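You operate a simulated robot arm through the tools that you are given. There is no shell and no other tool. Be economical: measure what you need, move in short steps, check, and stop when the job is done.

You run a simulated robot arm. Do the job below in one go: nothing can be reset, and whatever is moved stays where it is left.

JOB
Tip out the teal pan and scrub it clean with the purple brush.
Fine: the soaking water goes into the sink; scrub on the drainer, then put the brush back; the other pan keeps soaking. Set down upright: purple brush. What is to be rubbed or washed off counts as gone when no trace of it is left.
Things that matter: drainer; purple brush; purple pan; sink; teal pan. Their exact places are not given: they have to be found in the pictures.

The check looks at the end state, three seconds after you hand in, the way a careful person would. Anything else that was tipped, shoved, dropped, spilled or broken makes it a failure.

ROBOT AND FRAMES
A 7-joint arm with a two-finger parallel gripper on a trunk, on a base that drives. Base frame: it is fixed to the floor where the robot stands at the start and does not move with it; the origin is under the middle of the robot, x ahead of it, y to its left, z up. Readings come in cm, rad, newtons and seconds.
With the tool pointing down near the work surface it reaches from about 48 to 92 cm from the robot's upright axis, wherever it stands. Its first joint turns from -2.007 to 2.007 rad. Places, roughly: drainer [60, 90, 90]; sink [70, 70, 80]. Payload 3.91 kg.
The tool frame sits at the grasp point between the pads (the TCP): z along the fingers, y along the line on which they close. The tips reach 3 cm beyond it. Largest opening 11 cm; finger width 2, thickness 1; the body of the gripper, 4.8 by 11.2 cm, starts 5.5 cm behind the TCP.
Orientation is that of the tool frame in the base frame, as a unit quaternion [x, y, z, w]. With the fingers straight down and closing along the base's y, the tool's x points along the base's -x, its y along +y and its z along -z.

CONTROLS
- The arm moves only by the tool apply_moves. Its argument "moves" is text: rows parted by semicolons, each of 6 numbers parted by spaces: the shift along the base's x, y, z in cm, then the turn, a rotation vector about the base's x, y, z in degrees. In form: tx ty tz ax ay az; .... A call has 1 to 12 rows; each row shifts and turns the commanded pose from where the row before left it. "jaw" is the finger opening in cm, from 0 to 11, set as the call begins (left out, the last holds). A row lasts 0.2 s, in which the tool goes at most 5 cm and 0.15 rad; a call with a longer step from one row to the next is refused whole, and so is a gripper value outside its range. A pose out of reach is approached as far as the arm can. The call stops where the force on the tool passes 40 N (or 10 N more than at its start, if that is more) or the arm is blocked; 0.2 s more then pass. The fingers move at their own pace (about 15.3 cm/s each) and stop on an object; they squeeze with about 40 N. The grip force told is the motor's: it shows also when the fingers shut on nothing. Time passes only in rows, and 0.2 s behind the last, so rows that do not move let the fingers close. The reply holds the time, the measured pose of the TCP, the force on the tool along the base axes, the opening and the grip force, in the units named above and with some noise, with the torque about the TCP (base axes, N m) and any sound that the robot's microphone picked up.
- Cameras (640 x 400 px; columns grow to the right, rows downward): "scene" is now at [22.44, 18.75, 137.87]; the picture's right is [-0.20, -0.98, 0.00], its down [-0.64, 0.13, -0.76] and it looks along [0.74, -0.15, -0.66] (base axes); focal length 214 px, centre (320, 200). "wrist" rides on the gripper at [7.2, 1.7, -10.3] in the tool frame; the picture's right is [-0.23, 0.97, 0.00], its down [-0.76, -0.18, -0.62] and it looks along [-0.61, -0.14, 0.78] (tool axes); focal length 222 px, centre (320, 200).
- capture(camera): a new picture of that camera. No time passes.
- raise_lower(by): slides the trunk up (or, below 0, down) by that many cm; the arm and the scene camera ride with it, the base frame stays. It gives what a move gives, with no picture.
- roll_base(legs): drives the robot by 1 to 6 legs, each [ahead, left, turn to the left] in cm, cm and rad, along the robot's own axes; the way and the turn of a leg run together, so that a leg with both is an arc; at most 150 cm and 3.142 rad a leg. The arm and the cameras ride along, it lands a little off, and it stops where it bumps. It gives what a move gives.
- turn_head(pan, tilt): turns the head with the scene camera to pan (to the left, within 1.396 rad either way) and tilt (down, from -0.506 to 1.204), counted from straight ahead of the robot. It gives what a move gives.
- probe_pixels(camera, pixels): there is no depth. For up to 12 entries [column, row, z] of the newest picture of that camera ("zoom" is the newest enlarged one), the place [x, y] in the base frame at which the ray of that pixel passes the height z, good to about 0.3 cm. No time passes.
- inspect(camera, box): a new picture of the part [left, top, right, bottom] of that camera's present view, enlarged. No time passes.
- sign_off(): hands the job in; it is judged then, once.

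Keep the steps short. Do not move on a guess: measure, check each grasp and each placing, and mend mistakes. In all there are 80 turns and 48 pictures (those below and enlarged ones count). Leave the gripper open and the arm clear of the work at the hand-in unless told otherwise, and finish with a single line.

The tools are called after "Emit:" as a command line: name --argument value ..., lists and objects as JSON in quotes. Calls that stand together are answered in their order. apply_moves: Moves the arm, as the interface text tells. Its arguments: {"type":"object","properties":{"moves":{"type":"string"},"jaw":{"type":"number"}},"required":["moves"]} The other tools are called the same way: raise_lower (by) slides the trunk up or down; roll_base (legs) drives the base; turn_head (pan, tilt) turns the head that bears the scene camera; capture (camera) takes a picture; probe_pixels (camera, pixels) gives the place at which the rays of pixels pass given heights; inspect (camera, box) takes an enlarged picture of a part of a camera's view; sign_off () hands the job in.

At the start:

```text
time_s: 0.0
ee_pos: [54.73, -9.06, 127.71]
tool_rot: [0.0, 1.0, -0.001, 0.0]
wrist_force: [0.1, -0.7, -0.9]
ft_torque: [0.01, -0.03, 0.04]
opening: 11.01
grasp_force: 0.2
trunk travel left (down, up): [-72.5, 26.5]
robot x, y, heading: [0.04, 0.14, -0.001]
head pan, tilt: [-0.206, 0.716]
```

scene: 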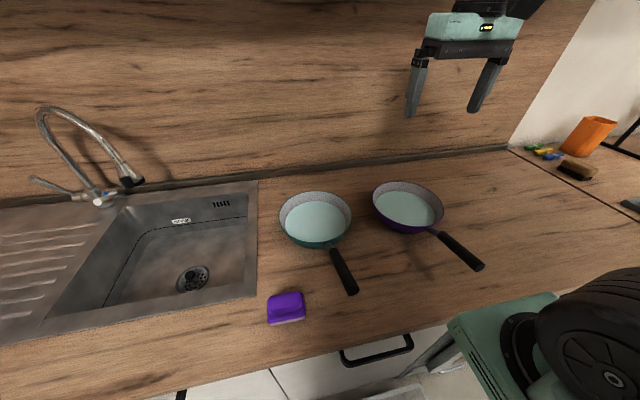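
wrist: 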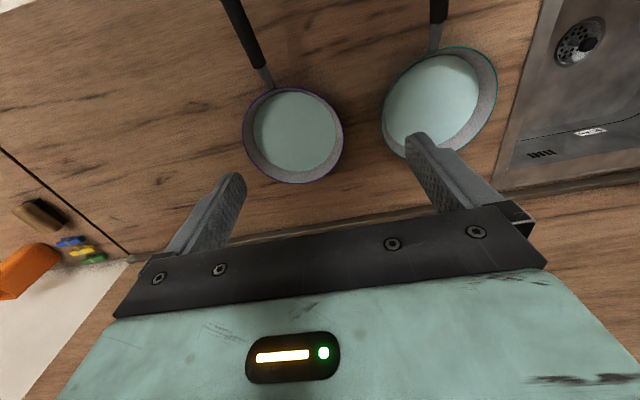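

The teal pan is near (315,220) with its handle ending at (350,290), and the purple brush is at (287,308). The sink is to the left and the drainer at the far left. I'll measure these at about counter height and take enlarged pictures.

Emit:
probe_pixels --camera "scene" --pixels '[[315, 218, 90], [332, 248, 94], [354, 291, 95], [287, 308, 90], [270, 324, 90], [304, 319, 90], [304, 294, 92], [192, 278, 76], [258, 180, 90], [256, 296, 90], [406, 208, 92], [310, 247, 90]]'

Emit:
inspect --camera "scene" --box '[240, 170, 400, 340]'

Emit:
turn_head --pan 0.5 --tilt 0.8

Emit:
capture --camera "scene"

```text
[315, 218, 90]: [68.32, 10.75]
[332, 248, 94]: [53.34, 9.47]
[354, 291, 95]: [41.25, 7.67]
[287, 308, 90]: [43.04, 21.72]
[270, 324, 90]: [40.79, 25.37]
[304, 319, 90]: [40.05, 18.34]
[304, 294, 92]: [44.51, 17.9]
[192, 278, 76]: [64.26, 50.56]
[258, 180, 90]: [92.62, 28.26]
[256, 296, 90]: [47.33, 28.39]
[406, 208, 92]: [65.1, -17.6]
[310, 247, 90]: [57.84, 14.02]
```

```text
2.35 times, centred on (320, 255) of scene
```

zoom: 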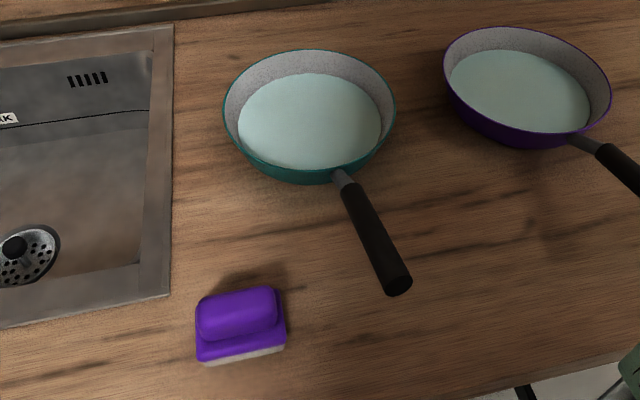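

```text
time_s: 1.1
ee_pos: [54.87, -9.08, 127.87]
tool_rot: [0.0, 1.0, 0.001, 0.001]
wrist_force: [-0.5, -0.7, 0.1]
ft_torque: [0.05, 0.0, 0.02]
opening: 10.98
grasp_force: 0.1
trunk travel left (down, up): [-72.5, 26.5]
robot x, y, heading: [-0.03, 0.07, -0.001]
head pan, tilt: [0.499, 0.799]
```

```text
44 pictures are left
```

scene: 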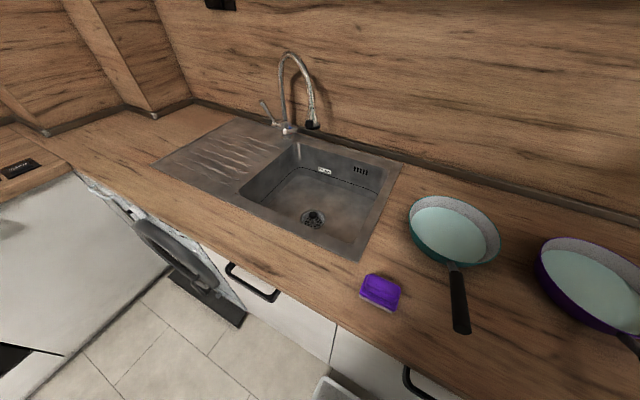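

Next I want the true counter height, so I'll compare the same points in both cameras, and read the basin and drainer corners.

Emit:
capture --camera "wrist"

Emit:
probe_pixels --camera "wrist" --pixels '[[495, 192, 90], [495, 192, 86], [293, 133, 92], [434, 100, 92], [440, 20, 94], [580, 42, 76], [541, 5, 90], [541, 5, 86]]'

Emit:
probe_pixels --camera "scene" --pixels '[[402, 164, 90], [402, 164, 86], [360, 261, 90], [297, 142, 90], [387, 165, 90], [355, 258, 90], [240, 195, 90], [235, 119, 90], [153, 165, 90], [313, 218, 76], [461, 332, 94], [461, 332, 90]]'

Emit:
inspect --camera "scene" --box '[340, 180, 520, 340]'

Emit:
inspect --camera "scene" --box '[140, 40, 420, 270]'

```text
43 pictures are left
```

wrist: 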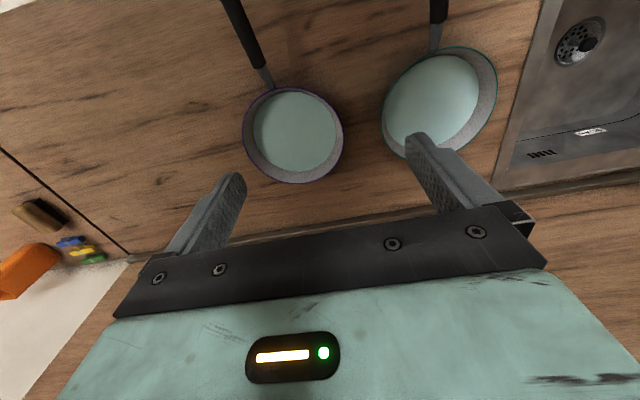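

```text
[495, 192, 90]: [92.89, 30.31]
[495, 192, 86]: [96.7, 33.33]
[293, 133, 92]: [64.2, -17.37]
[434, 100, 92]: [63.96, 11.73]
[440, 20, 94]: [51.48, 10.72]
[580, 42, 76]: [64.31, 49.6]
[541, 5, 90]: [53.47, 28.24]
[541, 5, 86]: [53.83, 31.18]
```

```text
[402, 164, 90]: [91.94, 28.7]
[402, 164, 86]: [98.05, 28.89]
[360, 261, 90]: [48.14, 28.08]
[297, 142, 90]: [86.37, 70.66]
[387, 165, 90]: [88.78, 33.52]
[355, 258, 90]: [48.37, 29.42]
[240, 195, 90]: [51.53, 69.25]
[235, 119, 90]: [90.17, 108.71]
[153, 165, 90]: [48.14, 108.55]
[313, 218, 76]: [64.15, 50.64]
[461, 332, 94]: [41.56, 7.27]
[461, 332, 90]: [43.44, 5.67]
```

```text
2.50 times, centred on (430, 260) of scene
```

zoom: 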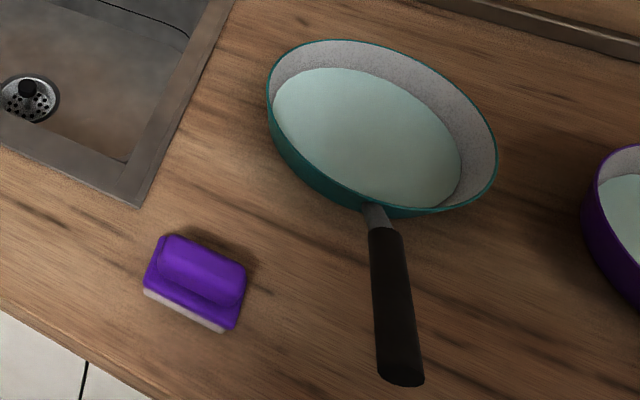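

```text
1.74 times, centred on (280, 155) of scene
```

zoom: 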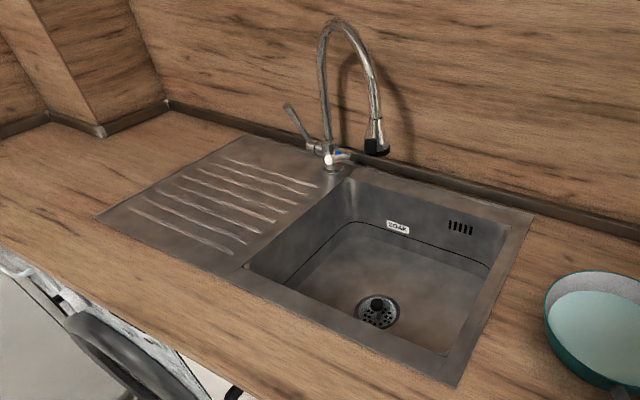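

The counter top comes out at z≈90. The basin is about x 50–86, y 32–69, and the drainer about x 49–90, y 70–108. The handle tip, near (41,7.5), is too close to the robot, so I back off 20 cm. Then I tilt the fingers forward about 45° behind the handle end, staying high, to look at the handle.

Emit:
roll_base --legs '[[-22, 0, 0]]'

Emit:
apply_moves --moves "-1 2 -2 0 -8 0; -1 2 -2 0 -8 0; -1 2 -2 0 -8 0; 0 2 -2 0 -8 0; 0 2 -2 0 -8 0; 0 2 -2 0 -5 0; 0 2 -2 0 0 0; 0 2 -2 0 0 0" --jaw 8

Emit:
capture --camera "wrist"

Emit:
capture --camera "scene"

```text
time_s: 2.8
ee_pos: [32.44, -9.03, 127.79]
tool_rot: [0.001, 1.0, 0.0, 0.0]
wrist_force: [0.0, -0.1, 0.4]
ft_torque: [0.01, 0.01, 0.01]
opening: 10.97
grasp_force: 0.1
trunk travel left (down, up): [-72.5, 26.5]
robot x, y, heading: [-22.19, -0.07, 0.002]
head pan, tilt: [0.499, 0.799]
```

```text
time_s: 4.6
ee_pos: [31.37, 8.2, 111.84]
tool_rot: [-0.001, 0.924, -0.001, 0.383]
wrist_force: [-0.4, -0.8, 0.0]
ft_torque: [0.01, 0.0, 0.01]
opening: 7.98
grasp_force: 0.0
out of reach, approached as far as the arm can: row 3, 6
trunk travel left (down, up): [-72.5, 26.5]
robot x, y, heading: [-22.51, 0.11, -0.007]
head pan, tilt: [0.499, 0.799]
```

```text
40 pictures are left
```

wrist: 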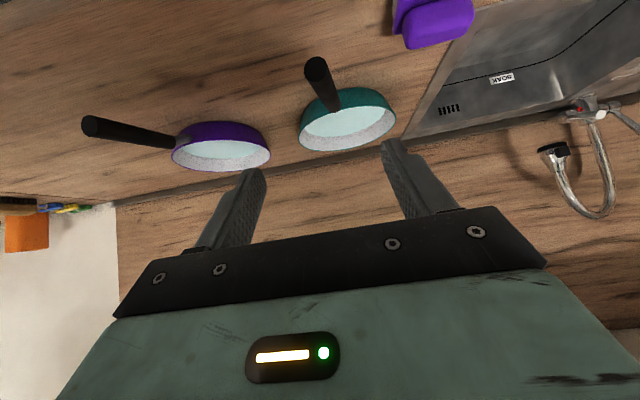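

```text
39 pictures are left
```

scene: 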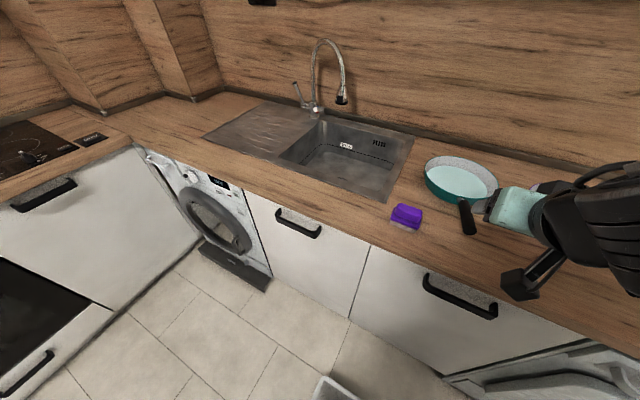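

From here the handle end is at wrist (318,70). I'll compare that ray with the scene ray of the handle end at (468,232) to get its height.

Emit:
probe_pixels --camera "wrist" --pixels '[[318, 70, 94], [318, 70, 96], [318, 70, 98], [335, 106, 92], [335, 106, 94], [299, 130, 94], [299, 130, 96], [396, 127, 94], [396, 127, 96], [348, 150, 96], [561, 150, 110], [561, 150, 120]]'

Emit:
probe_pixels --camera "scene" --pixels '[[469, 231, 94], [469, 231, 96], [469, 231, 98], [463, 203, 94], [463, 203, 96], [425, 172, 94], [425, 172, 96], [498, 182, 96], [341, 98, 110], [341, 98, 115], [341, 98, 120], [470, 158, 96]]'

Emit:
inspect --camera "scene" --box '[380, 140, 520, 250]'

```text
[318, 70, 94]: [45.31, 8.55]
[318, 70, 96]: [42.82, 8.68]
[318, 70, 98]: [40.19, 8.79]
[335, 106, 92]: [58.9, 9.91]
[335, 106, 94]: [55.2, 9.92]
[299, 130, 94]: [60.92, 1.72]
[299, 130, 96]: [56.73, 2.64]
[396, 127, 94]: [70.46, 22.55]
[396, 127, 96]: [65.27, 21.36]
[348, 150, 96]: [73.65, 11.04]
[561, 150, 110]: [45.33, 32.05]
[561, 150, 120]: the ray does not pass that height
```

```text
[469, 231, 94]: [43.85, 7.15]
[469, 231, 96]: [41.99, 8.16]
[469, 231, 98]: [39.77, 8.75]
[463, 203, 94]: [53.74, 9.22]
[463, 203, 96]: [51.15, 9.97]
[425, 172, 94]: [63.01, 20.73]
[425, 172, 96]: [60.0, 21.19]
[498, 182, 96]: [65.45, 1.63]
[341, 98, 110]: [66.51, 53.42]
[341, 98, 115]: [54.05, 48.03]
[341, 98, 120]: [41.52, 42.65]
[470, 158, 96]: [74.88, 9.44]
```

```text
3.64 times, centred on (450, 195) of scene
```

zoom: 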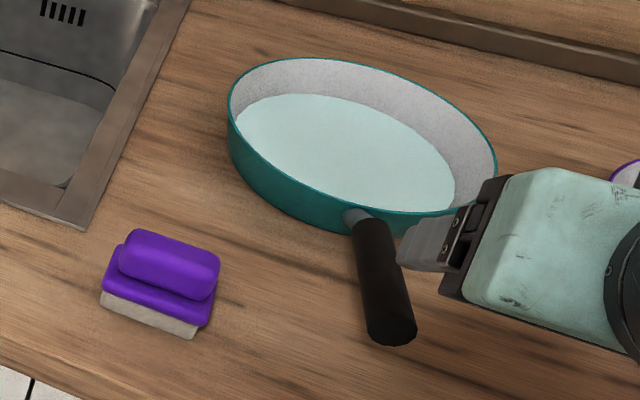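

The handle rises from about (54.5,9.5,94) at the pan to about (40.3,8.7,97.5) at its end. The rim centre is about (64.5,10.3) with radius 11. The faucet tip is near (77,58,105). I advance along the tool axis and stop 5 cm short of the grip point.

Emit:
apply_moves --moves "2.5 0.2 -2.4 0 0 3.5; 2.5 0.2 -2.4 0 0 0; 2.5 0.2 -2.4 0 0 0; 2.5 0.2 -2.4 0 0 0; 2.5 0.1 -2 0 0 0; 2 0.1 -1.5 0 0 0" --jaw 7

Emit:
inspect --camera "scene" --box '[400, 130, 560, 250]'

Emit:
capture --camera "wrist"

```text
time_s: 6.0
ee_pos: [38.65, 7.74, 107.14]
tool_rot: [-0.028, 0.924, 0.011, 0.382]
wrist_force: [-0.7, 0.3, -0.5]
ft_torque: [0.01, -0.01, 0.02]
opening: 7.02
grasp_force: 0.0
out of reach, approached as far as the arm can: row 3, 4, 5, 6
trunk travel left (down, up): [-72.5, 26.5]
robot x, y, heading: [-22.42, -0.13, 0.002]
head pan, tilt: [0.499, 0.799]
```

```text
3.33 times, centred on (480, 190) of scene
```

zoom: 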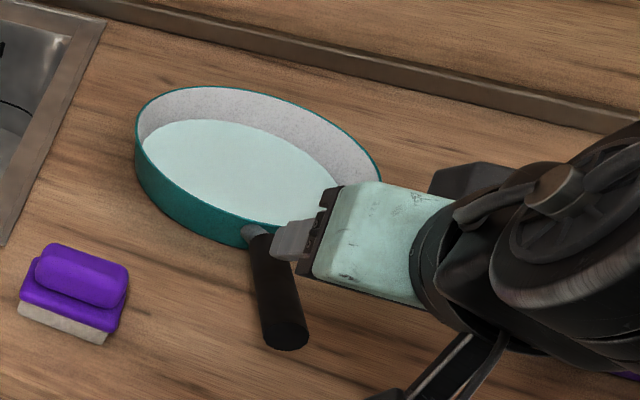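

```text
36 pictures are left
```

wrist: 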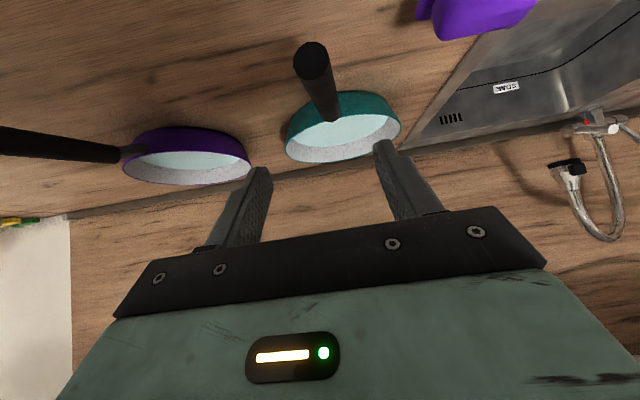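

The arm reached its limit there because the shoulder is too high for this tilt. I back off and up a little, then lower the trunk 14 cm.

Emit:
apply_moves --moves "-2.5 0.3 2 0 0 0; -2.5 0.3 2 0 0 0; -2 0.2 1 0 0 0"

Emit:
raise_lower --by -14

```text
time_s: 6.8
ee_pos: [31.73, 8.67, 111.95]
tool_rot: [-0.028, 0.923, 0.011, 0.383]
wrist_force: [-0.7, 0.1, -0.2]
ft_torque: [0.0, 0.02, -0.03]
opening: 7.0
grasp_force: 0.0
trunk travel left (down, up): [-72.5, 26.5]
robot x, y, heading: [-22.23, 0.1, 0.001]
head pan, tilt: [0.499, 0.799]
```

```text
time_s: 8.4
ee_pos: [31.68, 8.76, 98.14]
tool_rot: [-0.028, 0.923, 0.011, 0.382]
wrist_force: [-0.5, -0.1, -0.1]
ft_torque: [0.0, 0.04, 0.01]
opening: 7.01
grasp_force: 0.0
trunk travel left (down, up): [-58.5, 40.5]
robot x, y, heading: [-22.35, -0.03, -0.001]
head pan, tilt: [0.499, 0.799]
```

For the fingers to close squarely on the handle without the palm touching it, I steepen the tool by 15°. I pass above the handle, then come down.

Emit:
apply_moves --moves "2 0.1 1 0 7.5 0; 2.5 0 1 0 7.5 0; 3 0 1 0 0 0; 3 0 0 0 0 0; 3 0.2 0 0 0 0; 2.5 0.1 -0.5 0 0 0; 1.5 0 -1 0 0 0"

Emit:
inspect --camera "scene" --box '[400, 100, 560, 220]'

Emit:
capture --camera "wrist"

```text
time_s: 10.0
ee_pos: [46.23, 8.28, 101.45]
tool_rot: [-0.026, 0.966, 0.016, 0.258]
wrist_force: [-0.3, 0.8, 0.0]
ft_torque: [0.01, 0.0, 0.01]
opening: 6.97
grasp_force: 0.0
out of reach, approached as far as the arm can: row 6, 7
trunk travel left (down, up): [-58.5, 40.5]
robot x, y, heading: [-22.24, 0.11, 0.003]
head pan, tilt: [0.499, 0.799]
```

```text
3.33 times, centred on (480, 160) of scene
```

zoom: 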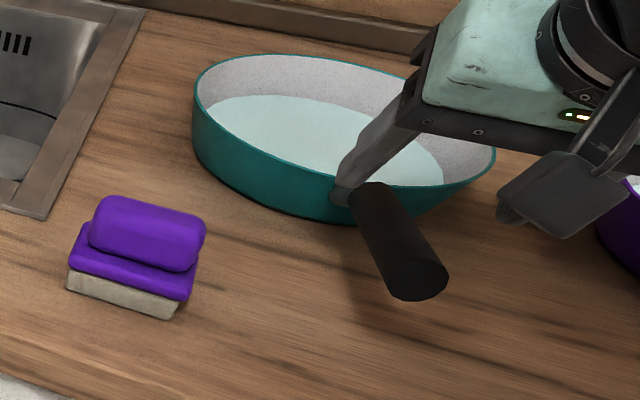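

```text
34 pictures are left
```

wrist: 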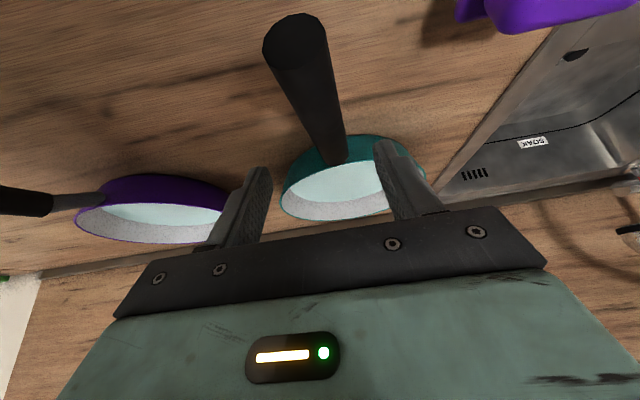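

The grip height isn't reachable yet. The fingers already straddle the handle line, so I test whether a lower shoulder gives more reach: up 5 first, then trunk down 10.

Emit:
apply_moves --moves "-0.5 0.3 2 0 0 0; 0 0.3 3 0 0 0; 0 0 3 0 0 0"

Emit:
raise_lower --by -10

Emit:
apply_moves --moves "1 0 0 0 0 0; 1.5 0 0 0 0 0; 1 0 -0.5 0 0 0"

```text
time_s: 10.8
ee_pos: [45.72, 8.88, 109.43]
tool_rot: [-0.027, 0.965, 0.015, 0.259]
wrist_force: [-0.2, 0.1, 0.2]
ft_torque: [0.03, -0.01, -0.03]
opening: 6.98
grasp_force: 0.1
trunk travel left (down, up): [-58.5, 40.5]
robot x, y, heading: [-22.28, -0.29, 0.0]
head pan, tilt: [0.499, 0.799]
```

```text
time_s: 12.2
ee_pos: [45.62, 8.94, 99.4]
tool_rot: [-0.026, 0.965, 0.014, 0.259]
wrist_force: [-0.6, 0.1, 0.1]
ft_torque: [0.0, 0.01, 0.02]
opening: 7.0
grasp_force: 0.0
trunk travel left (down, up): [-48.5, 50.5]
robot x, y, heading: [-22.68, 0.01, 0.005]
head pan, tilt: [0.499, 0.799]
```

```text
time_s: 13.0
ee_pos: [49.21, 8.94, 98.8]
tool_rot: [-0.026, 0.966, 0.016, 0.258]
wrist_force: [0.2, 0.3, -1.4]
ft_torque: [0.0, -0.01, -0.03]
opening: 6.99
grasp_force: 0.1
trunk travel left (down, up): [-48.5, 50.5]
robot x, y, heading: [-22.61, -0.13, 0.002]
head pan, tilt: [0.499, 0.799]
```

That worked. Now I'm above the grip point, so I descend about 3 cm and check.

Emit:
apply_moves --moves "0.2 0.1 -1 0 0 0; 0 0.1 -1 0 0 0; 0 0 -1 0 0 0"

Emit:
capture --camera "wrist"

Emit:
inspect --camera "scene" --box '[400, 80, 560, 200]'

```text
time_s: 13.8
ee_pos: [48.52, 8.91, 96.22]
tool_rot: [-0.027, 0.965, 0.015, 0.259]
wrist_force: [-0.1, 0.5, -0.1]
ft_torque: [0.0, 0.0, -0.03]
opening: 7.0
grasp_force: 0.1
out of reach, approached as far as the arm can: row 2, 3
trunk travel left (down, up): [-48.5, 50.5]
robot x, y, heading: [-22.47, 0.07, 0.003]
head pan, tilt: [0.499, 0.799]
```

```text
33 pictures are left
```

wrist: 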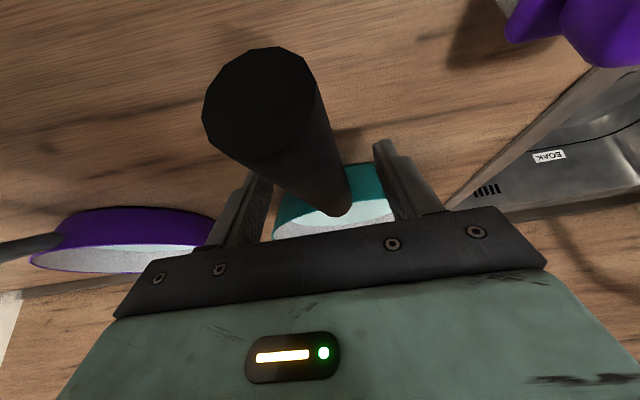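

```text
3.33 times, centred on (480, 140) of scene
```

zoom: 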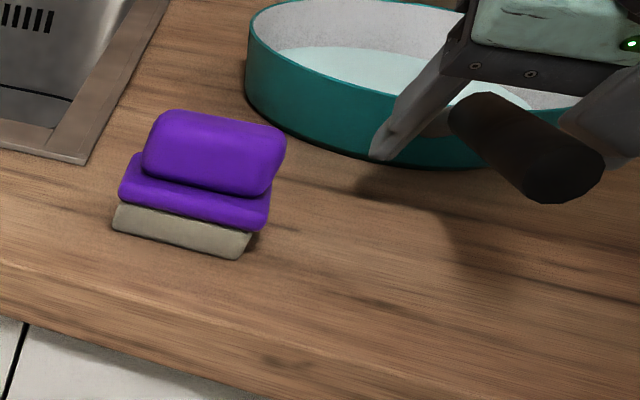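

The fingers straddle the handle: TCP z 96.2, handle axis about 95.5 there. I close the jaws.

Emit:
apply_moves --moves "0 0 0 0 0 0; 0 0 0 0 0 0; 0 0 0 0 0 0" --jaw 0

Emit:
apply_moves --moves "0 0 0.5 0 0 0; 0 0 0.5 0 0 0; 0 0 1 0 0 0; 0 0 0 0 0 0"

Emit:
capture --camera "scene"

```text
time_s: 14.6
ee_pos: [48.45, 8.87, 96.26]
tool_rot: [-0.026, 0.965, 0.015, 0.259]
wrist_force: [-0.4, 1.7, -0.4]
ft_torque: [0.05, -0.57, 0.14]
opening: 2.59
grasp_force: 40.1
trunk travel left (down, up): [-48.5, 50.5]
robot x, y, heading: [-22.17, -0.05, -0.001]
head pan, tilt: [0.499, 0.799]
```

```text
time_s: 15.6
ee_pos: [48.4, 8.77, 98.33]
tool_rot: [-0.027, 0.966, 0.016, 0.258]
wrist_force: [-1.4, 0.3, -6.8]
ft_torque: [-0.06, 0.93, -0.02]
opening: 2.58
grasp_force: 39.7
trunk travel left (down, up): [-48.5, 50.5]
robot x, y, heading: [-22.14, -0.19, -0.003]
head pan, tilt: [0.499, 0.799]
```

```text
31 pictures are left
```

scene: 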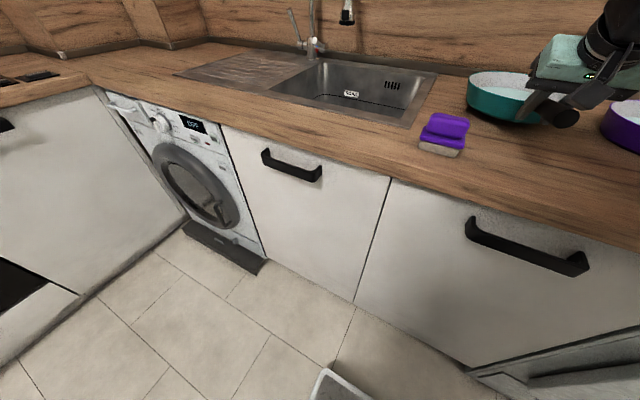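

The force is −6.8 N with about 14 cm of lever, so the pan is carried. I check that it's level, then lift.

Emit:
apply_moves --moves "0 0 1.5 0 0 0; 0 0 1.5 0 0 0; 0 0 1.5 0 0 0; 0 0 1.5 0 0 0; 0 0 1.5 0 0 0; 0 0 1.5 0 0 0; 0 0 0 0 0 0"

Emit:
turn_head --pan 0.2 --tilt 0.5

Emit:
capture --camera "scene"

```text
time_s: 17.2
ee_pos: [48.45, 8.78, 107.19]
tool_rot: [-0.027, 0.965, 0.016, 0.259]
wrist_force: [0.2, 0.5, -7.8]
ft_torque: [-0.06, 0.96, -0.02]
opening: 2.57
grasp_force: 40.1
trunk travel left (down, up): [-48.5, 50.5]
robot x, y, heading: [-22.31, -0.4, -0.003]
head pan, tilt: [0.499, 0.799]
```

```text
time_s: 18.0
ee_pos: [48.53, 8.89, 107.27]
tool_rot: [-0.026, 0.965, 0.015, 0.26]
wrist_force: [0.3, 0.4, -8.5]
ft_torque: [-0.07, 1.0, -0.02]
opening: 2.56
grasp_force: 39.7
trunk travel left (down, up): [-48.5, 50.5]
robot x, y, heading: [-22.15, -0.04, 0.004]
head pan, tilt: [0.201, 0.499]
```

```text
30 pictures are left
```

scene: 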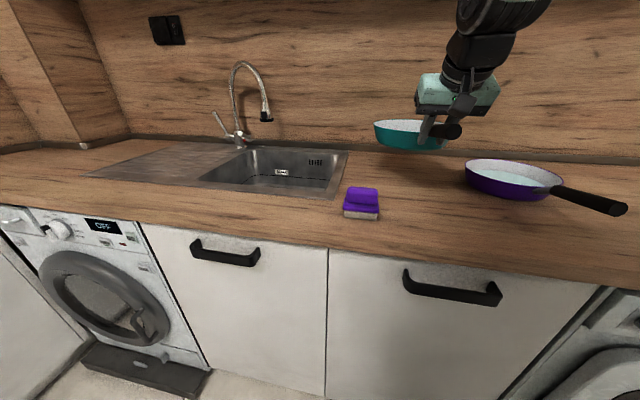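

The pan hangs level. I drive sideways to the sink in short legs so the pan ends up over the basin, clear of the faucet.

Emit:
roll_base --legs '[[-1, 10, 0], [-1, 10, 0], [-1, 10, 0], [0, 10, 0]]'

Emit:
capture --camera "scene"

```text
time_s: 21.4
ee_pos: [45.36, 48.8, 107.35]
tool_rot: [-0.026, 0.966, 0.015, 0.258]
wrist_force: [-0.3, -0.5, -7.8]
ft_torque: [-0.07, 0.99, 0.02]
opening: 2.55
grasp_force: 40.0
trunk travel left (down, up): [-48.5, 50.5]
robot x, y, heading: [-25.42, 40.07, 0.007]
head pan, tilt: [0.201, 0.499]
```

```text
29 pictures are left
```

scene: 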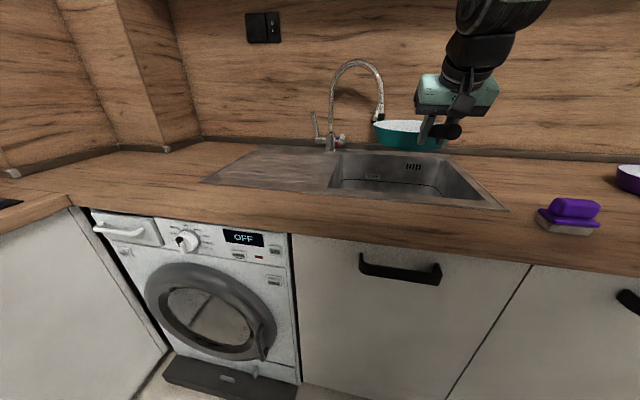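

The pan is over the basin, centre about (61,50). I tip it to its right by rolling about x, 8° per row.

Emit:
apply_moves --moves "0 0 0 5 0 0; 0 0 0 6 0 0; 0 0 0 6 0 0; 0 0 0 6 0 0; 0 0 0 6 0 0; 0 0 0 6 0 0; 0 0 0 6 0 0; 0 0 0 6 0 0"

Emit:
capture --camera "scene"

```text
time_s: 23.2
ee_pos: [45.43, 48.72, 107.22]
tool_rot: [0.08, 0.879, 0.399, 0.248]
wrist_force: [-0.2, 0.0, -5.7]
ft_torque: [-0.2, 0.74, -0.04]
opening: 2.57
grasp_force: 40.1
trunk travel left (down, up): [-48.5, 50.5]
robot x, y, heading: [-25.28, 40.0, 0.003]
head pan, tilt: [0.201, 0.499]
```

```text
28 pictures are left
```

scene: 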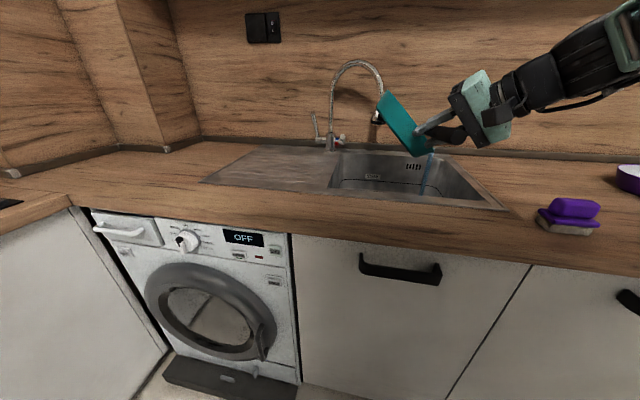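

Water is running into the basin. I keep rolling to about 105° and hold.

Emit:
apply_moves --moves "0 0 0 7 0 0; 0 0 0 7 0 0; 0 0 0 7 0 0; 0 0 0 7 0 0; 0 0 0 7 0 0; 0 0 0 7 0 0; 0 0 0 7 0 0; 0 0 0 7 0 0; 0 0 0 0 0 0; 0 0 0 0 0 0; 0 0 0 0 0 0; 0 0 0 0 0 0"

Emit:
inspect --camera "scene" --box '[300, 40, 540, 230]'

```text
time_s: 25.8
ee_pos: [40.84, 49.86, 110.24]
tool_rot: [0.186, 0.589, 0.764, 0.183]
wrist_force: [1.1, 0.1, -5.5]
ft_torque: [-0.19, 0.66, 0.0]
opening: 2.59
grasp_force: 39.6
out of reach, approached as far as the arm can: row 4, 5, 6, 7, 8
trunk travel left (down, up): [-48.5, 50.5]
robot x, y, heading: [-25.27, 40.21, -0.001]
head pan, tilt: [0.201, 0.499]
```

```text
2.11 times, centred on (420, 135) of scene
```

zoom: 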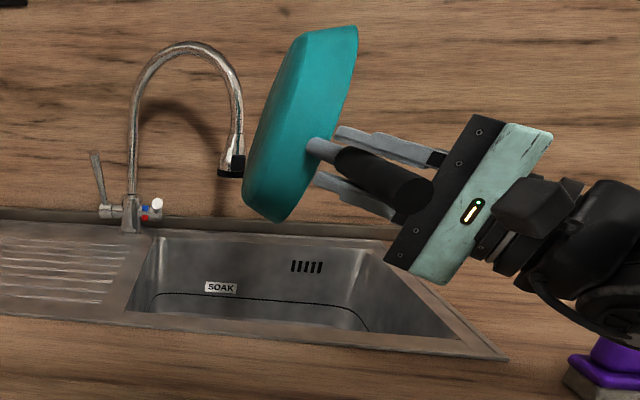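

The pan is tipped past vertical and the pull has dropped to the bare pan's weight. I roll it back level.

Emit:
apply_moves --moves "0 0 0 -7 0 0; 0 0 0 -8 0 0; 0 0 0 -8 0 0; 0 0 0 -8 0 0; 0 0 0 -8 0 0; 0 0 0 -8 0 0; 0 0 0 -8 0 0; 0 0 0 -8 0 0; 0 0 0 -8 0 0; 0 0 0 -8 0 0; 0 0 0 -8 0 0; 0 0 0 -8 0 0"

Emit:
inspect --camera "scene" --box '[300, 40, 540, 230]'

```text
time_s: 28.4
ee_pos: [40.93, 49.88, 110.32]
tool_rot: [-0.008, 0.962, 0.083, 0.26]
wrist_force: [0.0, 0.5, -5.2]
ft_torque: [-0.07, 0.62, -0.03]
opening: 2.55
grasp_force: 39.5
trunk travel left (down, up): [-48.5, 50.5]
robot x, y, heading: [-25.14, 39.76, -0.002]
head pan, tilt: [0.201, 0.499]
```

```text
2.11 times, centred on (420, 135) of scene
```

zoom: 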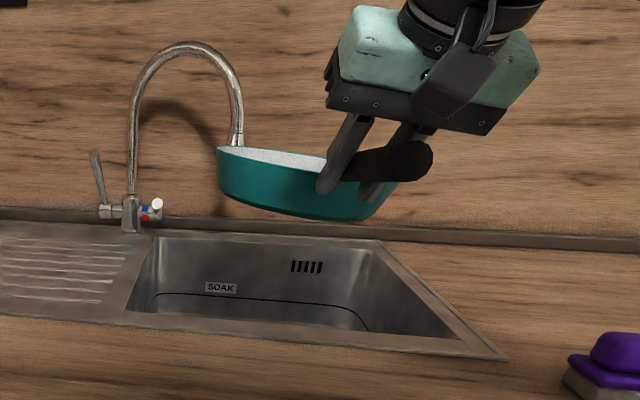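

About 8° of roll is left to undo. After that I drive left 39 cm, then ahead 8 cm, to put the pan over the drainer.

Emit:
apply_moves --moves "0 0 0 -4 0 0; 0 0 0 -4 0 0; 0 0 0 0 0 0"

Emit:
roll_base --legs '[[0, 20, 0], [0, 20, 0], [10, 0, 0]]'

Emit:
raise_lower --by -8

Emit:
turn_head --pan 0.0 --tilt 0.5

Emit:
capture --camera "scene"

```text
time_s: 29.2
ee_pos: [40.98, 49.72, 110.3]
tool_rot: [-0.027, 0.966, 0.014, 0.258]
wrist_force: [0.1, 1.0, -5.9]
ft_torque: [-0.02, 0.62, -0.03]
opening: 2.56
grasp_force: 40.2
trunk travel left (down, up): [-48.5, 50.5]
robot x, y, heading: [-25.18, 39.81, 0.007]
head pan, tilt: [0.201, 0.499]
```

```text
time_s: 32.7
ee_pos: [50.91, 89.65, 110.26]
tool_rot: [-0.025, 0.966, 0.014, 0.258]
wrist_force: [-0.1, 0.8, -4.3]
ft_torque: [-0.05, 0.65, 0.02]
opening: 2.6
grasp_force: 39.9
trunk travel left (down, up): [-48.5, 50.5]
robot x, y, heading: [-15.25, 79.8, -0.004]
head pan, tilt: [0.201, 0.499]
```

```text
time_s: 33.9
ee_pos: [50.92, 89.6, 102.24]
tool_rot: [-0.025, 0.966, 0.015, 0.258]
wrist_force: [0.4, 0.2, -5.8]
ft_torque: [-0.03, 0.68, 0.0]
opening: 2.55
grasp_force: 40.2
trunk travel left (down, up): [-40.5, 58.5]
robot x, y, heading: [-15.58, 80.14, -0.001]
head pan, tilt: [0.201, 0.499]
```

```text
time_s: 34.6
ee_pos: [50.88, 89.59, 102.31]
tool_rot: [-0.025, 0.966, 0.014, 0.258]
wrist_force: [0.4, 0.1, -5.4]
ft_torque: [-0.07, 0.6, -0.01]
opening: 2.56
grasp_force: 40.0
trunk travel left (down, up): [-40.5, 58.5]
robot x, y, heading: [-15.35, 79.36, -0.0]
head pan, tilt: [0.0, 0.499]
```

```text
25 pictures are left
```

scene: 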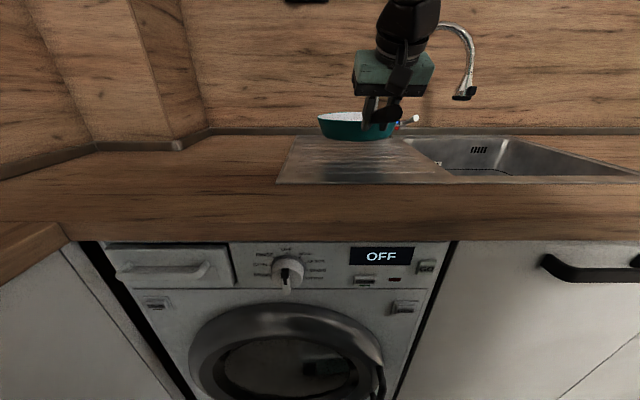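

The pan, centre about (67,90.5), is above the drainer. I lower to just above where contact should come, around z 96.5.

Emit:
apply_moves --moves "0 0 -1 0 0 0; 0 0 -1 0 0 0; 0 0 -1 0 0 0; 0 0 -1 0 0 0; 0 0 -0.7 0 0 0; 0 0 -0.4 0 0 0; 0 0 -0.3 0 0 0; 0 0 -0.2 0 0 0"

Emit:
inspect --camera "scene" --box '[260, 60, 480, 200]'

```text
time_s: 36.4
ee_pos: [50.91, 89.59, 96.71]
tool_rot: [-0.026, 0.965, 0.015, 0.26]
wrist_force: [-3.0, -1.4, 2.6]
ft_torque: [0.05, -1.22, -0.07]
opening: 2.57
grasp_force: 39.8
trunk travel left (down, up): [-40.5, 58.5]
robot x, y, heading: [-15.6, 80.21, -0.004]
head pan, tilt: [0.0, 0.499]
```

```text
2.86 times, centred on (370, 130) of scene
```

zoom: 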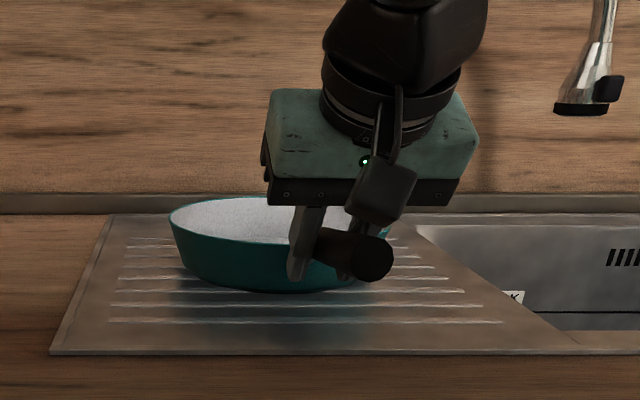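

Contact is made. I ease off 0.1 cm, open the jaws, then back out upward along the fingers.

Emit:
apply_moves --moves "0 0 0.1 0 0 0; 0 0 0 0 0 0"

Emit:
apply_moves --moves "0 0 0 0 0 0; 0 0 0 0 0 0; 0 0 1 0 0 0; 0 0 2 0 0 0; -0.5 0 3 0 0 0; -1 0 4 0 0 0; -1 0 4 0 0 0; -1 0 4 0 0 0; 0 0 4 0 0 0" --jaw 6.5

Emit:
raise_lower --by 32

Emit:
turn_head --pan 0.0 --tilt 0.7

Emit:
capture --camera "scene"

```text
time_s: 37.0
ee_pos: [51.02, 89.62, 96.84]
tool_rot: [-0.026, 0.966, 0.014, 0.259]
wrist_force: [-1.1, 1.4, -0.3]
ft_torque: [0.11, -0.65, 0.3]
opening: 2.56
grasp_force: 40.1
trunk travel left (down, up): [-40.5, 58.5]
robot x, y, heading: [-15.56, 80.0, -0.001]
head pan, tilt: [0.0, 0.499]
```

```text
time_s: 39.0
ee_pos: [47.37, 89.5, 118.67]
tool_rot: [-0.026, 0.966, 0.014, 0.258]
wrist_force: [0.4, -1.0, -0.3]
ft_torque: [-0.03, 0.05, -0.02]
opening: 6.53
grasp_force: 0.1
trunk travel left (down, up): [-40.5, 58.5]
robot x, y, heading: [-15.36, 80.07, -0.004]
head pan, tilt: [0.0, 0.499]
```

```text
time_s: 42.2
ee_pos: [47.32, 89.44, 150.84]
tool_rot: [-0.025, 0.966, 0.015, 0.258]
wrist_force: [0.3, 0.0, 0.7]
ft_torque: [-0.01, 0.02, -0.01]
opening: 6.47
grasp_force: 0.1
trunk travel left (down, up): [-72.5, 26.5]
robot x, y, heading: [-15.5, 80.01, -0.002]
head pan, tilt: [0.0, 0.499]
```

```text
time_s: 42.9
ee_pos: [47.3, 89.48, 150.79]
tool_rot: [-0.025, 0.966, 0.015, 0.258]
wrist_force: [0.1, 0.5, -0.5]
ft_torque: [0.0, -0.01, -0.02]
opening: 6.5
grasp_force: 0.0
trunk travel left (down, up): [-72.5, 26.5]
robot x, y, heading: [-15.52, 79.69, -0.005]
head pan, tilt: [0.0, 0.7]
```

```text
23 pictures are left
```

scene: 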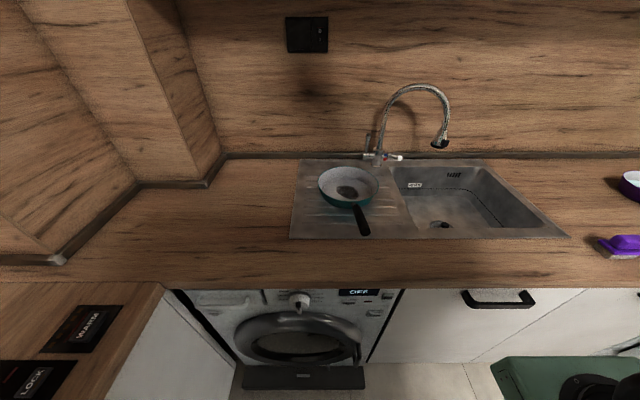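

The pan sits flat on the drainer and shows a dark stain. I take an enlarged view of the stain and measure it.

Emit:
inspect --camera "scene" --box '[290, 140, 410, 250]'

Emit:
probe_pixels --camera "scene" --pixels '[[319, 185, 96], [379, 185, 96], [348, 168, 96], [349, 206, 96], [348, 190, 91], [334, 190, 91], [360, 191, 91], [347, 184, 91], [349, 198, 91], [620, 244, 93], [364, 234, 98], [356, 207, 95]]'

```text
3.64 times, centred on (350, 195) of scene
```

zoom: 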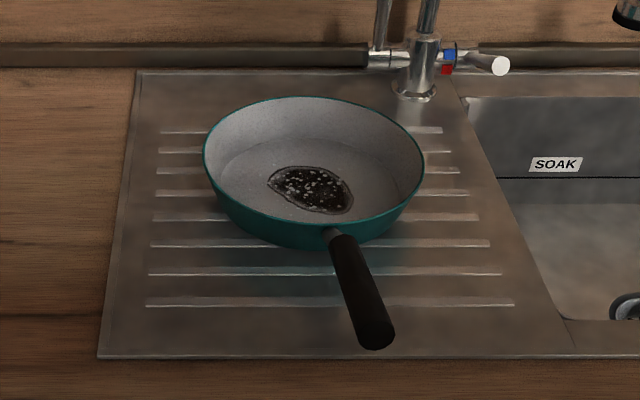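

```text
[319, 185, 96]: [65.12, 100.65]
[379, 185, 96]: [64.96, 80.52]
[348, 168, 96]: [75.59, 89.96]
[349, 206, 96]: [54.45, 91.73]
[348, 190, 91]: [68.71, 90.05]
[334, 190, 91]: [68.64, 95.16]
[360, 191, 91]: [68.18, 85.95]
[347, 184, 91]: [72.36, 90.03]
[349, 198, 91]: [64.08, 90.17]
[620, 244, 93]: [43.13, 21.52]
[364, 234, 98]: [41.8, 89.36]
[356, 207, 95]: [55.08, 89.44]
```

The pan's centre is about (65.1,90.6), with the stain near (67,90). Now for the brush: I straighten the tool to vertical, drive back right to about y 22, and look at the brush closely.

Emit:
probe_pixels --camera "zoom" --pixels '[[268, 178, 91], [353, 213, 91], [310, 167, 91], [315, 213, 91], [222, 175, 91], [400, 175, 91], [310, 136, 91], [310, 222, 91], [203, 150, 96], [426, 165, 96], [313, 97, 96], [320, 228, 96]]'

Emit:
apply_moves --moves "0 0 -3 0 7.5 0; 0 0 -3 0 7.5 0; 0 0 -3 0 7.5 0; 0 0 -3 0 7.5 0; 0 0 -2 0 0 -3.5; 0 0 -2 0 0 0"

Emit:
roll_base --legs '[[-4, -30, 0], [0, -36, 0]]'

Emit:
capture --camera "wrist"

Emit:
capture --camera "scene"

```text
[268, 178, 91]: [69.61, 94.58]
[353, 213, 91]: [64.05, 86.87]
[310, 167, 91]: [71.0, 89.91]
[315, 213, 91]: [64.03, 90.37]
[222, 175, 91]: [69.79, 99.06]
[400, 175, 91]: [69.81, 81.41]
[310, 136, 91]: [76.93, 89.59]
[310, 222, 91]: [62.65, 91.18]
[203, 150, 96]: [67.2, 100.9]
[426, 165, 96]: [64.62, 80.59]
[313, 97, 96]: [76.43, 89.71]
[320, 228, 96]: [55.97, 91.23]
```

```text
time_s: 44.3
ee_pos: [47.28, 89.42, 134.64]
tool_rot: [0.01, 1.0, 0.02, 0.001]
wrist_force: [-0.4, -0.7, -1.6]
ft_torque: [-0.01, -0.01, 0.02]
opening: 6.55
grasp_force: 0.1
trunk travel left (down, up): [-72.5, 26.5]
robot x, y, heading: [-15.67, 80.18, -0.004]
head pan, tilt: [0.0, 0.7]
```

```text
time_s: 48.3
ee_pos: [43.19, 23.49, 134.7]
tool_rot: [0.009, 1.0, 0.021, 0.0]
wrist_force: [0.1, -0.6, -0.2]
ft_torque: [-0.01, 0.05, -0.01]
opening: 6.54
grasp_force: 0.1
trunk travel left (down, up): [-72.5, 26.5]
robot x, y, heading: [-19.72, 13.97, 0.005]
head pan, tilt: [0.0, 0.7]
```

```text
21 pictures are left
```

wrist: 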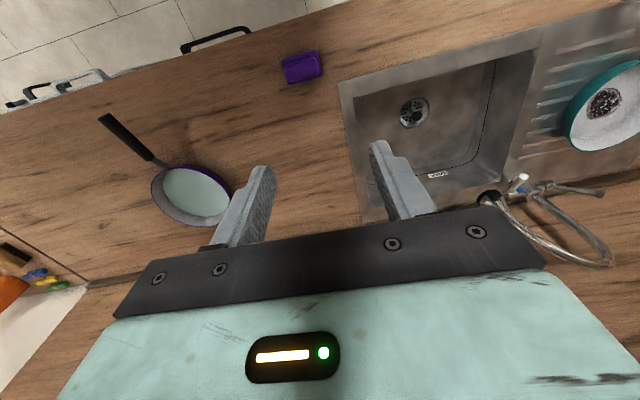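

```text
20 pictures are left
```

scene: 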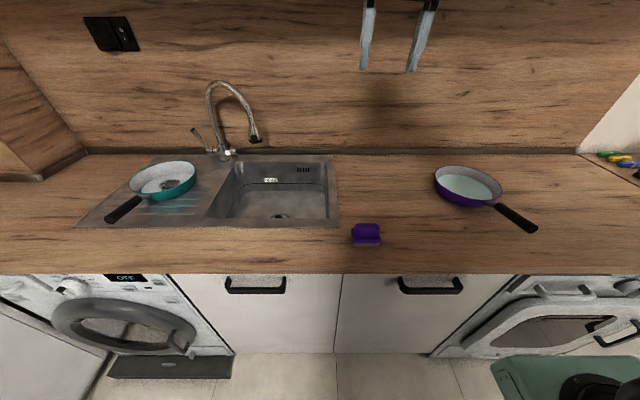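

The brush is at wrist (301,66) and scene (366,232). I enlarge both to get its exact outline.

Emit:
inspect --camera "wrist" --box '[265, 40, 345, 92]'

Emit:
probe_pixels --camera "wrist" --pixels '[[301, 66, 92], [301, 66, 94], [301, 66, 95]]'

Emit:
inspect --camera "scene" --box '[340, 212, 396, 250]'

```text
7.69 times, centred on (305, 66) of wrist
```

zoom: 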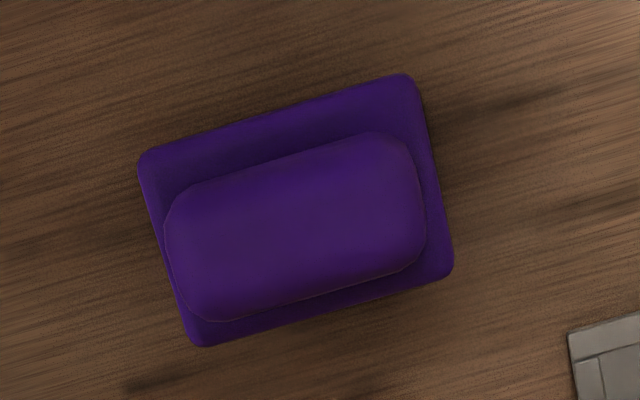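

```text
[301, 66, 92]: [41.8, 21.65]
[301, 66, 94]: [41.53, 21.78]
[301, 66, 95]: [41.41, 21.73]
```

```text
10.53 times, centred on (368, 231) of scene
```

zoom: 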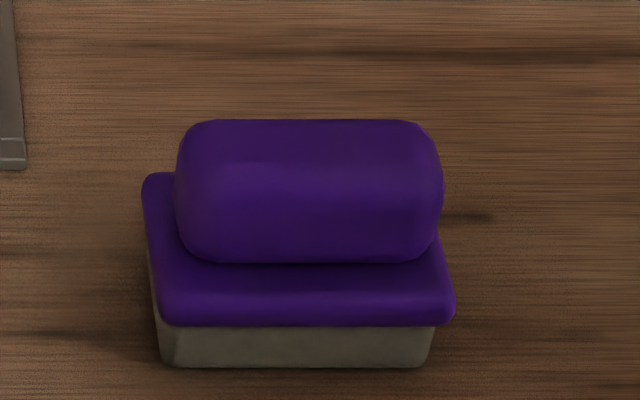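

Emit:
probe_pixels --camera "wrist" --pixels '[[301.7, 69.5, 93], [301.7, 69.5, 95], [301.7, 69.5, 96], [282.1, 60.7, 92], [316, 49.8, 92], [321.8, 75, 92], [290, 84.8, 92], [285.5, 66.5, 94], [319, 69, 94]]'

Emit:
probe_pixels --camera "zoom" --pixels '[[308, 122, 95], [308, 122, 96], [308, 262, 92.5], [165, 365, 90], [430, 365, 90], [170, 320, 92], [450, 320, 92], [145, 175, 92], [308, 190, 94], [308, 190, 95], [178, 190, 94], [442, 190, 94]]'

```text
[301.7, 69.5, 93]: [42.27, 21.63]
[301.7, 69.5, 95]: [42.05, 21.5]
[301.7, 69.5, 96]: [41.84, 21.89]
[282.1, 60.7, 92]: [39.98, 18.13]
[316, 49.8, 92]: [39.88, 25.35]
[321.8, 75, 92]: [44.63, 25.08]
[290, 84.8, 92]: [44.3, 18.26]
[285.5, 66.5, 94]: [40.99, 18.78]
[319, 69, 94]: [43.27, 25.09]
```

```text
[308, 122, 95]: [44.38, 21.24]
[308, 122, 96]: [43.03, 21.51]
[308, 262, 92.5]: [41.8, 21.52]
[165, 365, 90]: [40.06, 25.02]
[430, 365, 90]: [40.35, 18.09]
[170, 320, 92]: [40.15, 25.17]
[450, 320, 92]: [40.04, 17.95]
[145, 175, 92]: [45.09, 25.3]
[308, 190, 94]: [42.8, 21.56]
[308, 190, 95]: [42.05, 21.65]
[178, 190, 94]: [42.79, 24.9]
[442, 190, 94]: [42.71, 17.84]
```

Brush: base plate x 40–44.6, y 18.1–25.2; knob centre (42.1,21.6), about 3 wide by 6.5 long, top near z 96. I grip the knob by its ends, closing along y. First I line up, then lower the trunk 24 cm.

Emit:
apply_moves --moves "-1 -1.9 0 0 0 -1.1; 0 0 0 0 0 0" --jaw 8.8

Emit:
raise_lower --by -24

Emit:
apply_moves --moves "0 0 -3 0 0 0; 0 0 -3 0 0 0; 0 0 -2 0 0 0; 0 0 -1 0 0 0; 0 0 0 0 0 0"

Emit:
capture --camera "wrist"

```text
time_s: 48.9
ee_pos: [42.08, 21.55, 134.71]
tool_rot: [0.017, 1.0, 0.021, 0.0]
wrist_force: [0.2, 0.5, 0.0]
ft_torque: [0.02, -0.02, -0.02]
opening: 8.79
grasp_force: 0.0
trunk travel left (down, up): [-72.5, 26.5]
robot x, y, heading: [-19.38, 13.68, 0.001]
head pan, tilt: [0.0, 0.7]
```

```text
time_s: 51.4
ee_pos: [42.17, 21.62, 110.76]
tool_rot: [0.019, 1.0, 0.021, 0.001]
wrist_force: [-0.6, -1.2, 0.2]
ft_torque: [0.02, -0.01, 0.03]
opening: 8.78
grasp_force: 0.1
trunk travel left (down, up): [-48.5, 50.5]
robot x, y, heading: [-19.78, 14.08, 0.003]
head pan, tilt: [0.0, 0.7]
```

```text
time_s: 52.6
ee_pos: [42.16, 21.6, 101.63]
tool_rot: [0.018, 1.0, 0.02, 0.001]
wrist_force: [-0.7, 0.2, -0.1]
ft_torque: [0.01, -0.02, -0.02]
opening: 8.81
grasp_force: 0.0
trunk travel left (down, up): [-48.5, 50.5]
robot x, y, heading: [-19.5, 13.81, 0.005]
head pan, tilt: [0.0, 0.7]
```

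```text
17 pictures are left
```

wrist: 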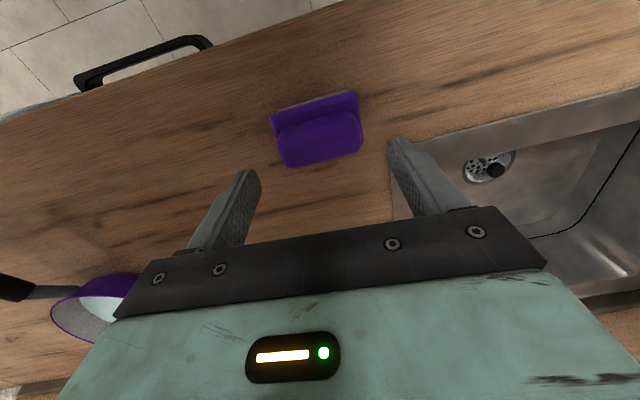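

The brush lies between the fingers. I correct the small tool roll (2.3°) and yaw (2°), descend to z 96.2, and close.

Emit:
apply_moves --moves "0 0 -1 -2.3 0 2.1; 0 0 -1.5 0 0 0; 0 0 -1.5 0 0 0; 0 0 -1 0 0 0; 0 0 -0.5 0 0 0"

Emit:
capture --camera "wrist"

Emit:
inspect --camera "scene" --box '[320, 140, 440, 230]'

```text
time_s: 53.8
ee_pos: [42.19, 21.48, 96.12]
tool_rot: [-0.001, 1.0, 0.0, 0.001]
wrist_force: [-0.3, -0.2, 0.3]
ft_torque: [-0.01, 0.03, 0.04]
opening: 8.81
grasp_force: 0.0
trunk travel left (down, up): [-48.5, 50.5]
robot x, y, heading: [-19.58, 13.43, 0.005]
head pan, tilt: [0.0, 0.7]
```

```text
16 pictures are left
```

wrist: 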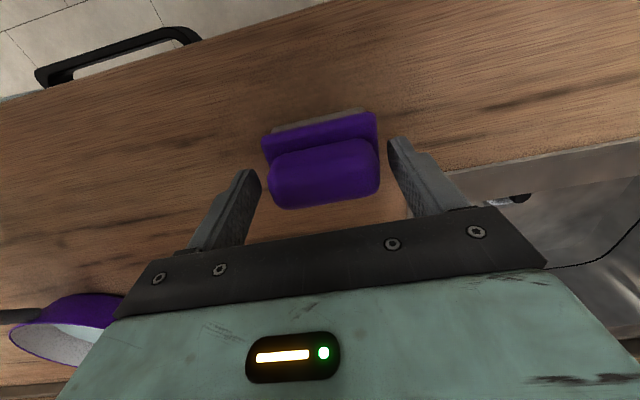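

```text
4.44 times, centred on (380, 185) of scene
```

zoom: 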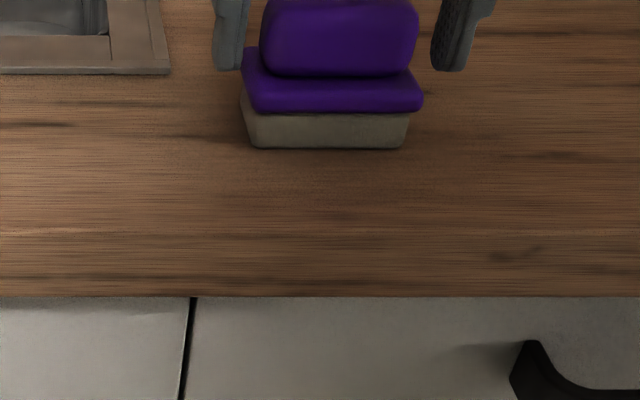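

The tips are level with the lower part of the knob, one on each side. I close and lift a little to test.

Emit:
apply_moves --moves "0 0 0 0 0 0; 0 0 0 0 0 0; 0 0 0 0 0 0" --jaw 0

Emit:
apply_moves --moves "0 0 1 0 0 0; 0 0 2 0 0 0; 0 0 3 0 0 0; 0 0 4 0 0 0; 0 0 4 0 0 0; 0 0 0 0 0 0"

Emit:
inspect --camera "scene" --box '[300, 90, 460, 220]'

```text
time_s: 54.6
ee_pos: [42.19, 21.54, 96.22]
tool_rot: [0.0, 1.0, 0.0, 0.0]
wrist_force: [0.7, -0.1, -0.1]
ft_torque: [0.04, -0.03, -0.01]
opening: 7.49
grasp_force: 39.9
trunk travel left (down, up): [-48.5, 50.5]
robot x, y, heading: [-19.55, 13.59, 0.001]
head pan, tilt: [0.0, 0.7]
```

```text
time_s: 56.0
ee_pos: [42.22, 21.62, 110.01]
tool_rot: [0.0, 1.0, 0.001, 0.001]
wrist_force: [0.9, -0.1, 0.0]
ft_torque: [-0.03, 0.01, -0.04]
opening: 7.49
grasp_force: 40.8
trunk travel left (down, up): [-48.5, 50.5]
robot x, y, heading: [-19.34, 13.93, 0.004]
head pan, tilt: [0.0, 0.7]
```

```text
3.08 times, centred on (380, 155) of scene
```

zoom: 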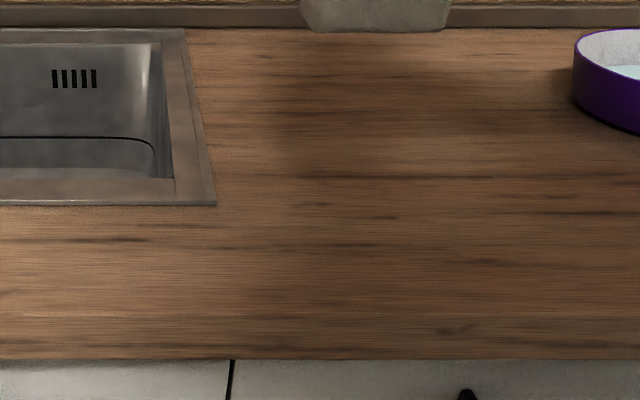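

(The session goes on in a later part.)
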